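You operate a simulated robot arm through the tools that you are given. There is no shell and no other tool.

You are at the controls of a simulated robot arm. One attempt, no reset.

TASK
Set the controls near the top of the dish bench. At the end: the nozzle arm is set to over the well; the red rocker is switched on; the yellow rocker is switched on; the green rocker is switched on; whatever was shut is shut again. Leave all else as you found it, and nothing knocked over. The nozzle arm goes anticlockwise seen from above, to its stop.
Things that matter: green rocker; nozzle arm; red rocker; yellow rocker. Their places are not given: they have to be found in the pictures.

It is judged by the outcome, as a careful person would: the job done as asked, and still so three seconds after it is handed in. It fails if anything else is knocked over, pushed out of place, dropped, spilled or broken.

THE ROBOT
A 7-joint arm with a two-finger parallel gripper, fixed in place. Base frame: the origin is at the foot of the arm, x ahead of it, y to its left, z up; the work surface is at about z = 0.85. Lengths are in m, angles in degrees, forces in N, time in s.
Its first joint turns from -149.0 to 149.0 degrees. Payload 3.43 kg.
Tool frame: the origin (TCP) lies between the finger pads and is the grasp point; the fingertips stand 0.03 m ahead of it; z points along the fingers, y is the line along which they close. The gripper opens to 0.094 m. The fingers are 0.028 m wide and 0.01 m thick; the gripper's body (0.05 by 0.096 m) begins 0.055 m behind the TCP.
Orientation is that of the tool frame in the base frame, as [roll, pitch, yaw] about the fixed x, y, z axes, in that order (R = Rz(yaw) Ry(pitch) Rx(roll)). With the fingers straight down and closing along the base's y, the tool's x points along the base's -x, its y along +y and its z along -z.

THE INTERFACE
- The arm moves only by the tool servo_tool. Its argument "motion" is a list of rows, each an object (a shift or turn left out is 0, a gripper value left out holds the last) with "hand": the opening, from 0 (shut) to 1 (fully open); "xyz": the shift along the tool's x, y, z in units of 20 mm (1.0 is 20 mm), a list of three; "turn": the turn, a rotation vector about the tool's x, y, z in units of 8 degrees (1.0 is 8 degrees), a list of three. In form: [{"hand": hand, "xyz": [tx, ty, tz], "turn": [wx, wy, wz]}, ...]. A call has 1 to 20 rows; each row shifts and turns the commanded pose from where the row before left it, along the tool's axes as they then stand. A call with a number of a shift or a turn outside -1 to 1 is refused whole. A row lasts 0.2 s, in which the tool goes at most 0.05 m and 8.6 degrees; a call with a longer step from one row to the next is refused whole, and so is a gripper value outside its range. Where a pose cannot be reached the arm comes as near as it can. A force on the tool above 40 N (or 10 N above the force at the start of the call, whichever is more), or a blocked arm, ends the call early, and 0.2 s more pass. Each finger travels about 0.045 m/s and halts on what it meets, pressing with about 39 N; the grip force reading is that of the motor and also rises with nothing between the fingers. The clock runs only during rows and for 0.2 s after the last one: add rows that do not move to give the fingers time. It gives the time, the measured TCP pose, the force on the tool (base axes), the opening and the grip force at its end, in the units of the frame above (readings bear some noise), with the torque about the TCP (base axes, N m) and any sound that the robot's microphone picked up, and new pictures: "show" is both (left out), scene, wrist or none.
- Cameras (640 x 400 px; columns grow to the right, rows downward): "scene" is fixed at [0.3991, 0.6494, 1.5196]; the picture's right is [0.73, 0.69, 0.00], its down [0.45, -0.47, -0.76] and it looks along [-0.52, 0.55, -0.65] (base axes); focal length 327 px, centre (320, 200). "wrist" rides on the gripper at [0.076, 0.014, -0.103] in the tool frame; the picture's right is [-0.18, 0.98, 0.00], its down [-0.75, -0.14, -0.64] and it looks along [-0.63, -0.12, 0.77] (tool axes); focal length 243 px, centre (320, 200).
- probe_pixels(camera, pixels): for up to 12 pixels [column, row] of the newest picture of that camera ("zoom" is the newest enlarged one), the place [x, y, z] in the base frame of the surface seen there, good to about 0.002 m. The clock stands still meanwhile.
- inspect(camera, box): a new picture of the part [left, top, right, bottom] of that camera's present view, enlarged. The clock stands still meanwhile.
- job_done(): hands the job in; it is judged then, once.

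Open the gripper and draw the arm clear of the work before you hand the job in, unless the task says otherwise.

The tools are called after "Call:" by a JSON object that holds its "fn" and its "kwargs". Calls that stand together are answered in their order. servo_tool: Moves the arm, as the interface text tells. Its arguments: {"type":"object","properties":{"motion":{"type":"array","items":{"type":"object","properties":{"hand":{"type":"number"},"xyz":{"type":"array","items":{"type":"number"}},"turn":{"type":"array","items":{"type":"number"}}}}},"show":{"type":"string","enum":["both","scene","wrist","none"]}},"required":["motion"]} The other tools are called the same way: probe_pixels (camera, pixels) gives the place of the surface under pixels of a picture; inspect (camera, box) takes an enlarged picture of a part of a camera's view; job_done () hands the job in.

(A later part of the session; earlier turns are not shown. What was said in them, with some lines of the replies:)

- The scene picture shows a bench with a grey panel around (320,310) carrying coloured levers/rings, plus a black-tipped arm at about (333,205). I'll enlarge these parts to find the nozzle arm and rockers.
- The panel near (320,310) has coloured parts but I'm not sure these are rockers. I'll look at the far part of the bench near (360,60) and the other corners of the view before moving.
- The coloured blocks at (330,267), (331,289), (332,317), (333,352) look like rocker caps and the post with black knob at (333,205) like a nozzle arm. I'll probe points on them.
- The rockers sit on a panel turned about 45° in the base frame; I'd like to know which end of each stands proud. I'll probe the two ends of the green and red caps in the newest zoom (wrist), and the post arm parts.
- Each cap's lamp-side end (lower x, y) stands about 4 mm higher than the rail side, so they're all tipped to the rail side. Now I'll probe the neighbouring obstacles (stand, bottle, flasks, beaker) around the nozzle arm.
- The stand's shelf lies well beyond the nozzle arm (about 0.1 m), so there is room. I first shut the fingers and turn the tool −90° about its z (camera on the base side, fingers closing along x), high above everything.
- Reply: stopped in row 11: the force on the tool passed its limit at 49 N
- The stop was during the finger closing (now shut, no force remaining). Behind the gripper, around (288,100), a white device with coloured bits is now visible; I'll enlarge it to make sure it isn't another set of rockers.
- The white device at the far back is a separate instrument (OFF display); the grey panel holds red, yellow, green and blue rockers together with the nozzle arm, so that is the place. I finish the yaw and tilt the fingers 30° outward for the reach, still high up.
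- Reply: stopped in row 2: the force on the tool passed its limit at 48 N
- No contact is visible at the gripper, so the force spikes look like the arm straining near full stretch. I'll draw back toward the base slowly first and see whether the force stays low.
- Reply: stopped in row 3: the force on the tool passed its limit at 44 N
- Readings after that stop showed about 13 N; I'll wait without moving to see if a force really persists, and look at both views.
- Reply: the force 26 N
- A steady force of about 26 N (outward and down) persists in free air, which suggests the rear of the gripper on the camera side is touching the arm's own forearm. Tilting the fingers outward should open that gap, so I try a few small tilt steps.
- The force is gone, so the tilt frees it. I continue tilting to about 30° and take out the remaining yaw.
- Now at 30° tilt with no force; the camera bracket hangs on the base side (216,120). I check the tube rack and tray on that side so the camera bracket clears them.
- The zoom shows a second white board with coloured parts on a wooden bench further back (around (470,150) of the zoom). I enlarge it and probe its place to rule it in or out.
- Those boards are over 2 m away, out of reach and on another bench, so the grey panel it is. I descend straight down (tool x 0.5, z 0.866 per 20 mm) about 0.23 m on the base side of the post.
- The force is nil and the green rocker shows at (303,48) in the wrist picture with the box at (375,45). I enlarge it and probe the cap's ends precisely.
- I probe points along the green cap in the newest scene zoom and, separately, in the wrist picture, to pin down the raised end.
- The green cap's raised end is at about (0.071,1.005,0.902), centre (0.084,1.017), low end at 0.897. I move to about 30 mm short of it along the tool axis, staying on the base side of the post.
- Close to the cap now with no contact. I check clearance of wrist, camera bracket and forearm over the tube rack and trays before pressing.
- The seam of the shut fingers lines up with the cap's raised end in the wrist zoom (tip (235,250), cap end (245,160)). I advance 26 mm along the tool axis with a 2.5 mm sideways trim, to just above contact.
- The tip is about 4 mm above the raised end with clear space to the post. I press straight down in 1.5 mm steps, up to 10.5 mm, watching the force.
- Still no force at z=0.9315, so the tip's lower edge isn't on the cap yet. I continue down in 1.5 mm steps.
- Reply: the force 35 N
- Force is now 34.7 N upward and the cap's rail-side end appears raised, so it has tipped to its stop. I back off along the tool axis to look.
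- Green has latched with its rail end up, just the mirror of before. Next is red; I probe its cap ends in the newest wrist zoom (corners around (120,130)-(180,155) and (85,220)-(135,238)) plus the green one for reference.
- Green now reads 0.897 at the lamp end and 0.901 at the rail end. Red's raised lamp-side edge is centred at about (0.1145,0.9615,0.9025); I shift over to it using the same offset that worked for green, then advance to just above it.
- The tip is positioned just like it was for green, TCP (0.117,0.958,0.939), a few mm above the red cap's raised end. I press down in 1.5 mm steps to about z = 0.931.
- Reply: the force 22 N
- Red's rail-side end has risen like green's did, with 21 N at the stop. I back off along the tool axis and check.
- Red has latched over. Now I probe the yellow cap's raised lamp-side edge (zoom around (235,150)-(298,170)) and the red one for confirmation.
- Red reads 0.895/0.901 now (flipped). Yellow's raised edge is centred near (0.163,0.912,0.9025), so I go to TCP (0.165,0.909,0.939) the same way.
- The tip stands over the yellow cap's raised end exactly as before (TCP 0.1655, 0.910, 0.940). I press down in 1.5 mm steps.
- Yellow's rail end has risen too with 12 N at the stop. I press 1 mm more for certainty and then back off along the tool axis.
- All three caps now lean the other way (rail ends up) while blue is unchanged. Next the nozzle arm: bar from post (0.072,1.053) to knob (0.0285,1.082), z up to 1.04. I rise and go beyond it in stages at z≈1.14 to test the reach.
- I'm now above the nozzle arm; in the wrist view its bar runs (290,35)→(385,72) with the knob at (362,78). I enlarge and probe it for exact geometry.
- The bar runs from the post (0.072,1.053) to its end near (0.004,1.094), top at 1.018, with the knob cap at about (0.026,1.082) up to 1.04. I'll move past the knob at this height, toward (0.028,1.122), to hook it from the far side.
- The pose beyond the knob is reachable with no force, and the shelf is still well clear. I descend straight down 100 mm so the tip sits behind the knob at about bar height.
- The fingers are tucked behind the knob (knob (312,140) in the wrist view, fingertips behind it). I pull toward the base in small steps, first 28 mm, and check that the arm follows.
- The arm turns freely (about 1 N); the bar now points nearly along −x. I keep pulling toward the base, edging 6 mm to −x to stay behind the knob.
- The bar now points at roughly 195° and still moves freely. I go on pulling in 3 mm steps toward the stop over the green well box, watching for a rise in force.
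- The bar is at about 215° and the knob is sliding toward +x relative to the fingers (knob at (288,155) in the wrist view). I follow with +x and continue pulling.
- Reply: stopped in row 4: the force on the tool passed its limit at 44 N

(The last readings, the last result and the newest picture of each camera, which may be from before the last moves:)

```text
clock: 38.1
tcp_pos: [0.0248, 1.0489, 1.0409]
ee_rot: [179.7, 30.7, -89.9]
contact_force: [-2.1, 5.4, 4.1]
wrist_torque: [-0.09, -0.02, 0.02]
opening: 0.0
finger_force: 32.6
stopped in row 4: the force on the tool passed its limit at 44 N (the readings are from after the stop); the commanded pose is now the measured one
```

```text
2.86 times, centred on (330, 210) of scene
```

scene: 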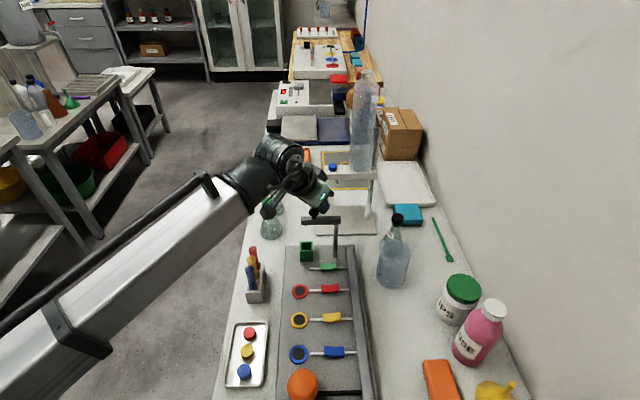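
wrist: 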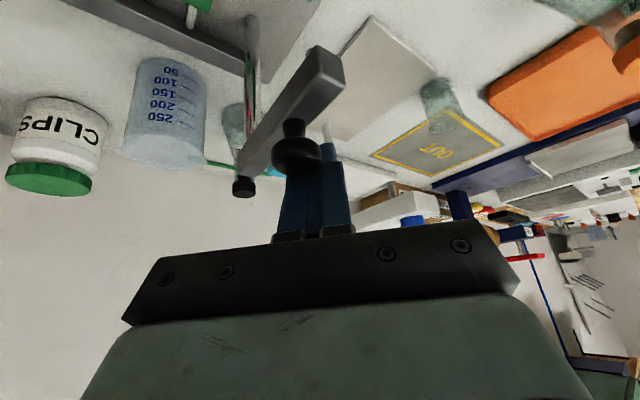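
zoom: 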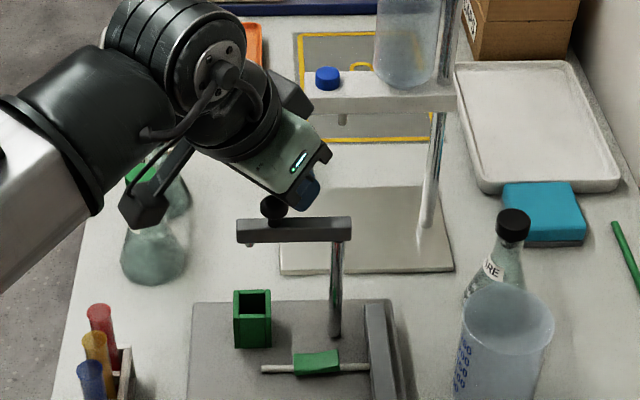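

Force rose to 44 N with the bar barely moving further, so that looks like the stop. I probe the bar's ends to work out its angle and whether its end is above the green box.

Call:
{"fn": "probe_pixels", "kwargs": {"camera": "zoom", "pixels": [[243, 221], [260, 219], [300, 221], [345, 222], [272, 207], [250, 241], [240, 232], [252, 293], [240, 300], [266, 293], [252, 285]]}}

Call:
{"fn": "inspect", "kwargs": {"camera": "wrist", "box": [200, 0, 400, 160]}}

Call:
{"fn": "inspect", "kwargs": {"camera": "scene", "box": [290, 195, 350, 265]}}

```text
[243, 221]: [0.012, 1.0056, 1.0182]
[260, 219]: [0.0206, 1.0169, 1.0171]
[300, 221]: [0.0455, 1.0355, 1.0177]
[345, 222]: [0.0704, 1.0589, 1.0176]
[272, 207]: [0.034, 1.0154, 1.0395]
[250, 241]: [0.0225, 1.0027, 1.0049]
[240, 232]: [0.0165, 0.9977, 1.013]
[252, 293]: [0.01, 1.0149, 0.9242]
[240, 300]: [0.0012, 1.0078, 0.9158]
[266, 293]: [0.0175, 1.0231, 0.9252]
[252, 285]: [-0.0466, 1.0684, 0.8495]
```

```text
2.50 times, centred on (300, 80) of wrist
```

zoom: 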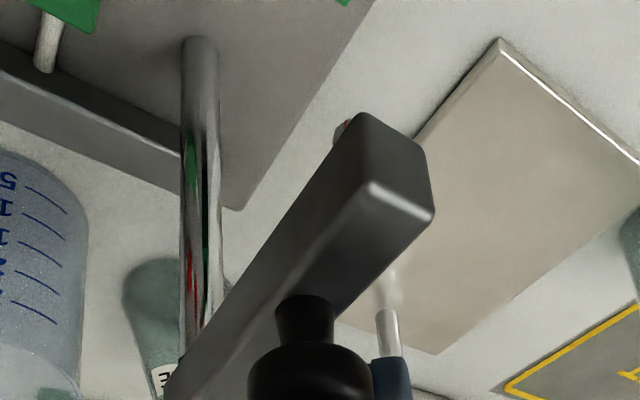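

```text
5.71 times, centred on (320, 230) of scene
```

zoom: 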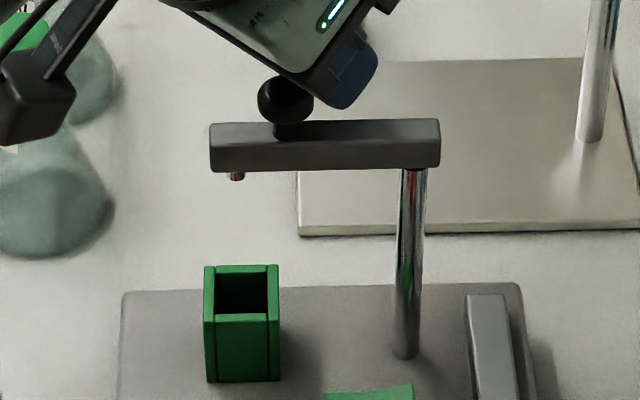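

The bar's top edge runs (0.070,1.059)→(0.012,1.006), about 222°, and its nozzle end (≈(0.019,1.005)) is right over the green box centre (0.018,1.007). To confirm it is the real stop, I ease off, then nudge the knob again along the tangent and compare.

Call:
{"fn": "servo_tool", "kwargs": {"motion": [{"xyz": [-0.173, 0.1, 0.1]}, {"xyz": [0.125, 0, 0.2165]}, {"xyz": [0, 0.15, 0]}, {}]}}

Call:
{"fn": "inspect", "kwargs": {"camera": "wrist", "box": [200, 0, 400, 200]}}

Call:
{"fn": "inspect", "kwargs": {"camera": "scene", "box": [290, 195, 350, 265]}}

```text
clock: 39.1
tcp_pos: [0.0214, 1.051, 1.0337]
ee_rot: [179.7, 30.6, -90.0]
contact_force: [3.3, 5.3, 3.4]
wrist_torque: [-0.05, -0.02, 0.1]
opening: 0.0
finger_force: 32.9
```

scene: 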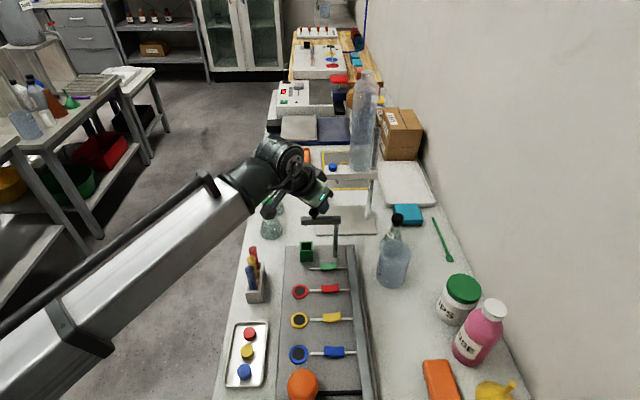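
wrist: 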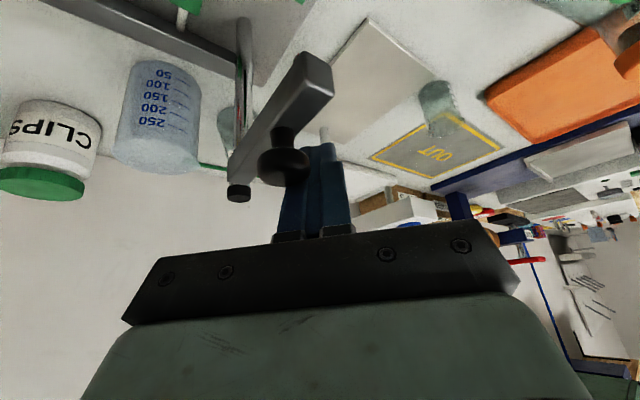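

```text
2.00 times, centred on (300, 100) of wrist
```

zoom: 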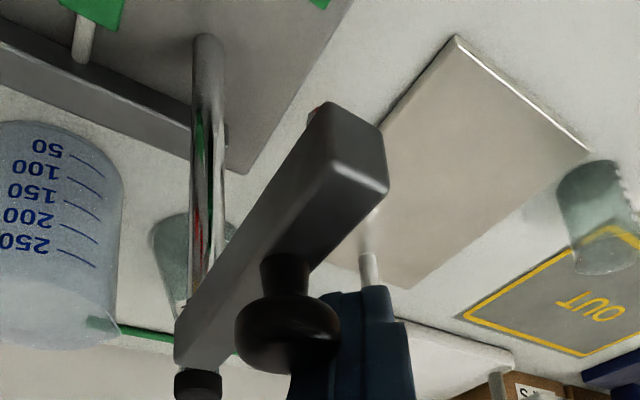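

```text
5.71 times, centred on (320, 230) of scene
```

zoom: 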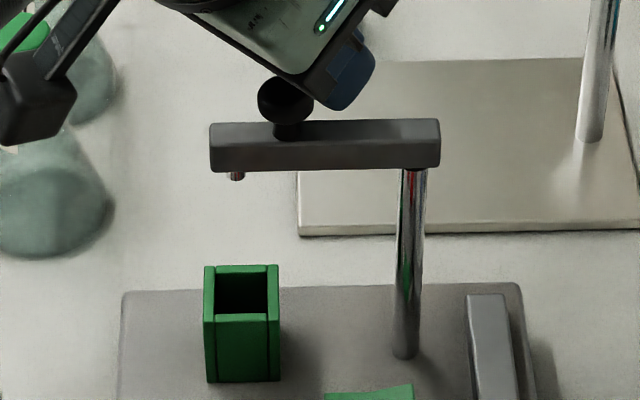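

The bar has not moved and the fingers still lightly touch the knob. I nudge along the tangent (+x, −y) in 3 mm steps to feel the stop.

Call:
{"fn": "servo_tool", "kwargs": {"motion": [{"xyz": [0.095, -0.1, -0.055]}, {"xyz": [0.095, -0.1, -0.055]}, {"xyz": [0.095, -0.1, -0.055]}, {}]}}

Call:
{"fn": "inspect", "kwargs": {"camera": "scene", "box": [290, 195, 350, 265]}}

```text
clock: 39.9
tcp_pos: [0.0229, 1.0502, 1.0373]
ee_rot: [179.6, 31.2, -89.7]
contact_force: [-1.0, 6.1, 3.5]
wrist_torque: [-0.07, 0.0, -0.01]
opening: 0.0
finger_force: 33.0
stopped in row 3: the force on the tool passed its limit at 43 N (the readings are from after the stop); the commanded pose is now the measured one
```

scene: 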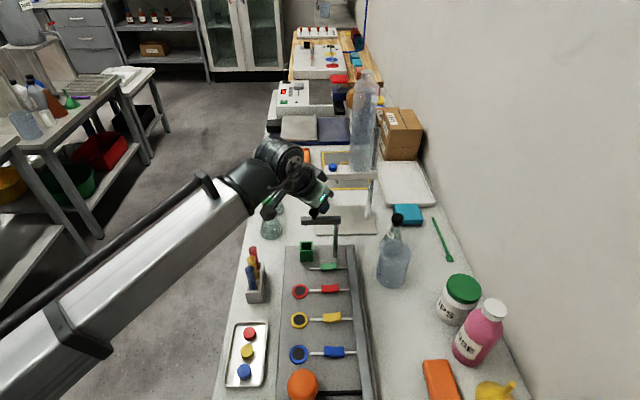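
wrist: 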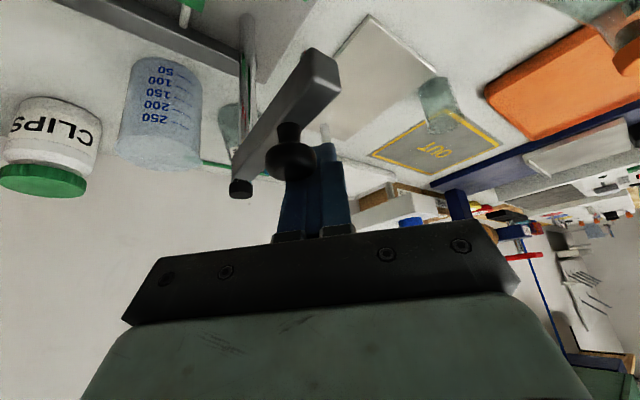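

```text
5.71 times, centred on (320, 230) of scene
```

zoom: 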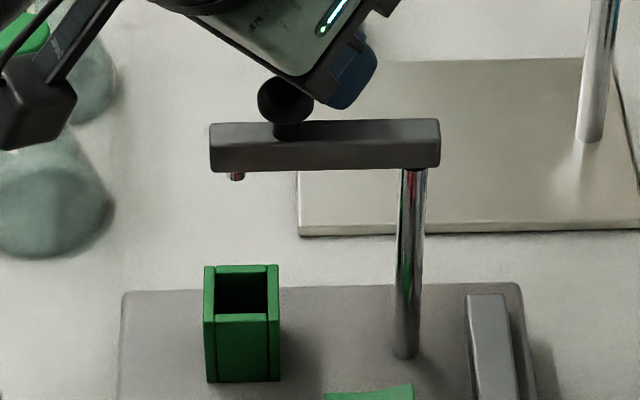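

Again 43 N with no movement of the bar, so it is at its stop. I withdraw: 12 mm away from the knob (+y), then straight up, and check that the arm stays put.

Call:
{"fn": "servo_tool", "kwargs": {"motion": [{"xyz": [-0.2, 0.1, 0.115]}, {"xyz": [-0.32, 0.1, 0.185]}, {"xyz": [-0.3, 0, -0.52]}, {"xyz": [-0.5, 0, -0.866]}, {"xyz": [-0.5, 0, -0.866]}, {"xyz": [-0.5, 0, -0.866]}, {"xyz": [-0.5, 0, -0.866]}, {"xyz": [-0.5, 0, -0.866]}, {"xyz": [-0.5, 0, -0.866]}, {}]}}

Call:
{"fn": "inspect", "kwargs": {"camera": "scene", "box": [280, 180, 380, 280]}}

Call:
{"fn": "inspect", "kwargs": {"camera": "wrist", "box": [150, 0, 450, 180]}}

```text
clock: 42.1
tcp_pos: [0.0203, 1.0578, 1.1672]
ee_rot: [179.5, 31.1, -89.8]
contact_force: [0.3, -0.2, 0.2]
wrist_torque: [0.0, 0.01, -0.02]
opening: 0.0
finger_force: 33.3
```

scene: 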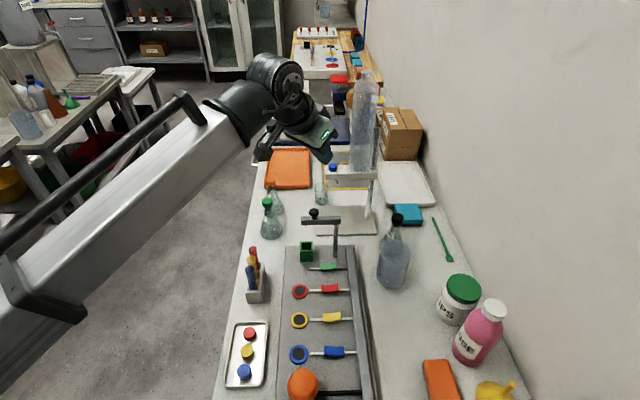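
wrist: 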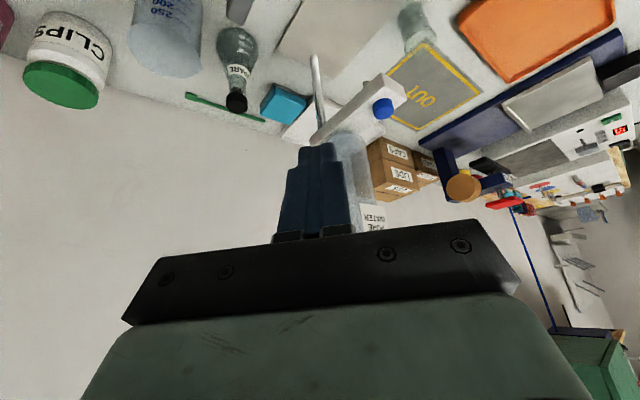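

```text
4.00 times, centred on (330, 230) of scene
```

zoom: 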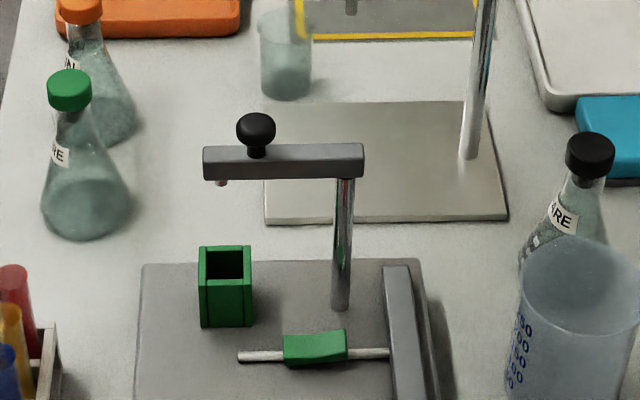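

```text
2.13 times, centred on (300, 90) of wrist
```

zoom: 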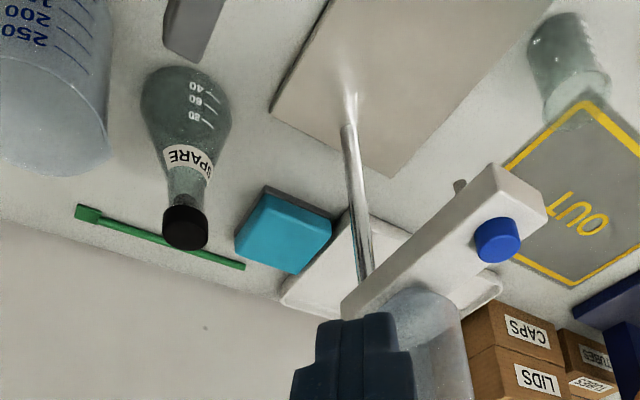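

The nozzle arm rests at its stop with the nozzle over the green box. Now I draw the arm up and back clear of the work and open the gripper, then check all the rockers.

Call:
{"fn": "servo_tool", "kwargs": {"motion": [{"xyz": [-0.5, 0, -0.866]}, {"xyz": [-0.5, 0, -0.866]}, {"xyz": [-0.5, 0, -0.866]}, {"xyz": [-0.5, 0, -0.866]}, {"xyz": [0.5, 0, -0.6], "hand": 1}, {"xyz": [0.8, 0, -0.46], "hand": 1}, {"xyz": [0.8, 0, -0.46], "hand": 1}, {"xyz": [0.8, 0, -0.46], "hand": 1}, {"xyz": [0.8, 0, -0.46], "hand": 1}, {"xyz": [0.8, 0, -0.46], "hand": 1}, {"xyz": [0.8, 0, -0.46], "hand": 1}, {"hand": 1}, {"hand": 1}, {"hand": 1}]}}

Call:
{"fn": "inspect", "kwargs": {"camera": "scene", "box": [270, 235, 380, 305]}}

Call:
{"fn": "inspect", "kwargs": {"camera": "scene", "box": [230, 180, 400, 400]}}

Call:
{"fn": "inspect", "kwargs": {"camera": "scene", "box": [270, 300, 380, 370]}}

```text
clock: 45.1
tcp_pos: [0.0218, 0.9312, 1.2503]
ee_rot: [179.5, 31.1, -90.0]
contact_force: [-0.2, -0.4, 0.7]
wrist_torque: [0.0, -0.01, -0.01]
opening: 0.0939
finger_force: 0.0
```

scene: 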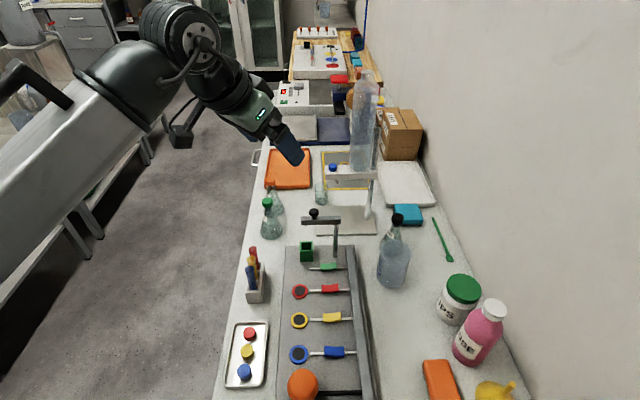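
wrist: 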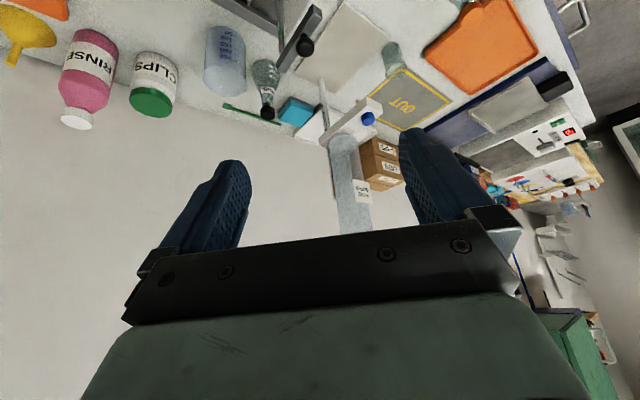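

```text
5.71 times, centred on (325, 270) of scene
```

zoom: 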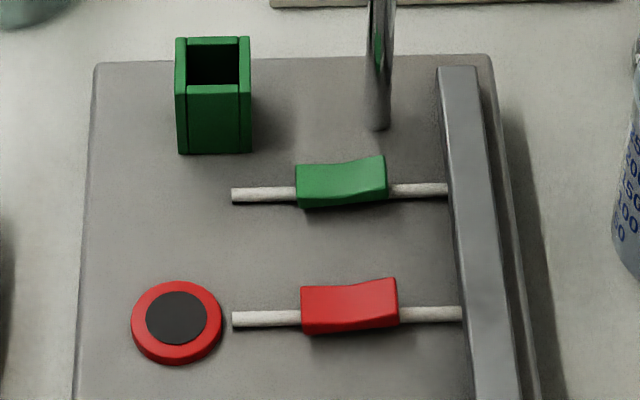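

```text
1.82 times, centred on (315, 290) of scene
```

zoom: 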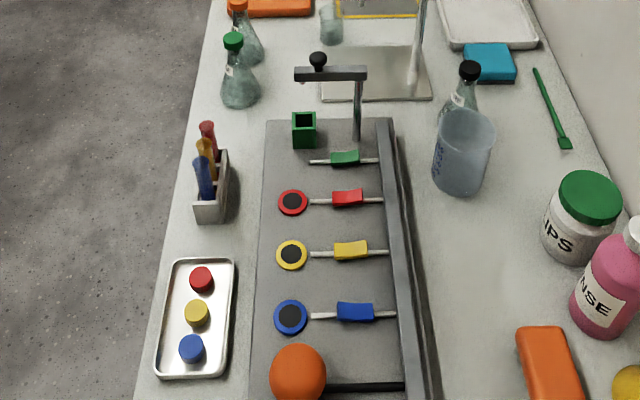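

```text
5.71 times, centred on (325, 335) of scene
```

zoom: 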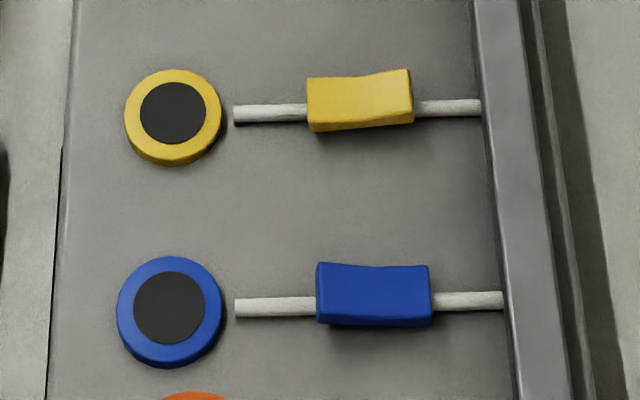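

Green, red and yellow caps all lean to the lamp side with rail ends raised, and blue is as found. The nozzle arm is at its stop over the green box, nothing else has moved, and the gripper is open and clear, so I hand the job in.

Call:
{"fn": "job_done", "kwargs": {}}

```text
The job is handed in.
```

I set the controls and handed the job in. Three things rest on my reading of the pictures, listed at the end.

- **Rockers:** the green, red and yellow rockers were each pressed at the raised end, beside the coloured rings. Each tipped fully to its stop and stayed there. The blue rocker is as I found it.
- **Nozzle arm:** I turned it anticlockwise until it would go no further. Two pushes of about 43 N did not move it past that point. Its nozzle now sits over the middle of the green box on the panel, and it stayed there when I drew away.
- **Everything else:** nothing was knocked over or moved. No cover or lid was opened, so nothing needed shutting again. The gripper is open and the arm is clear of the work.

**What I could not confirm:**
- **Which way is on:** the rockers have no markings. I took their starting position as off, since all four leaned the same way at the start.
- **The rings:** they stayed dark after the rockers were pressed, so I had no light to confirm they are on.
- **The well:** I took the green box to be the well, because that is where the nozzle ends up at the stop.
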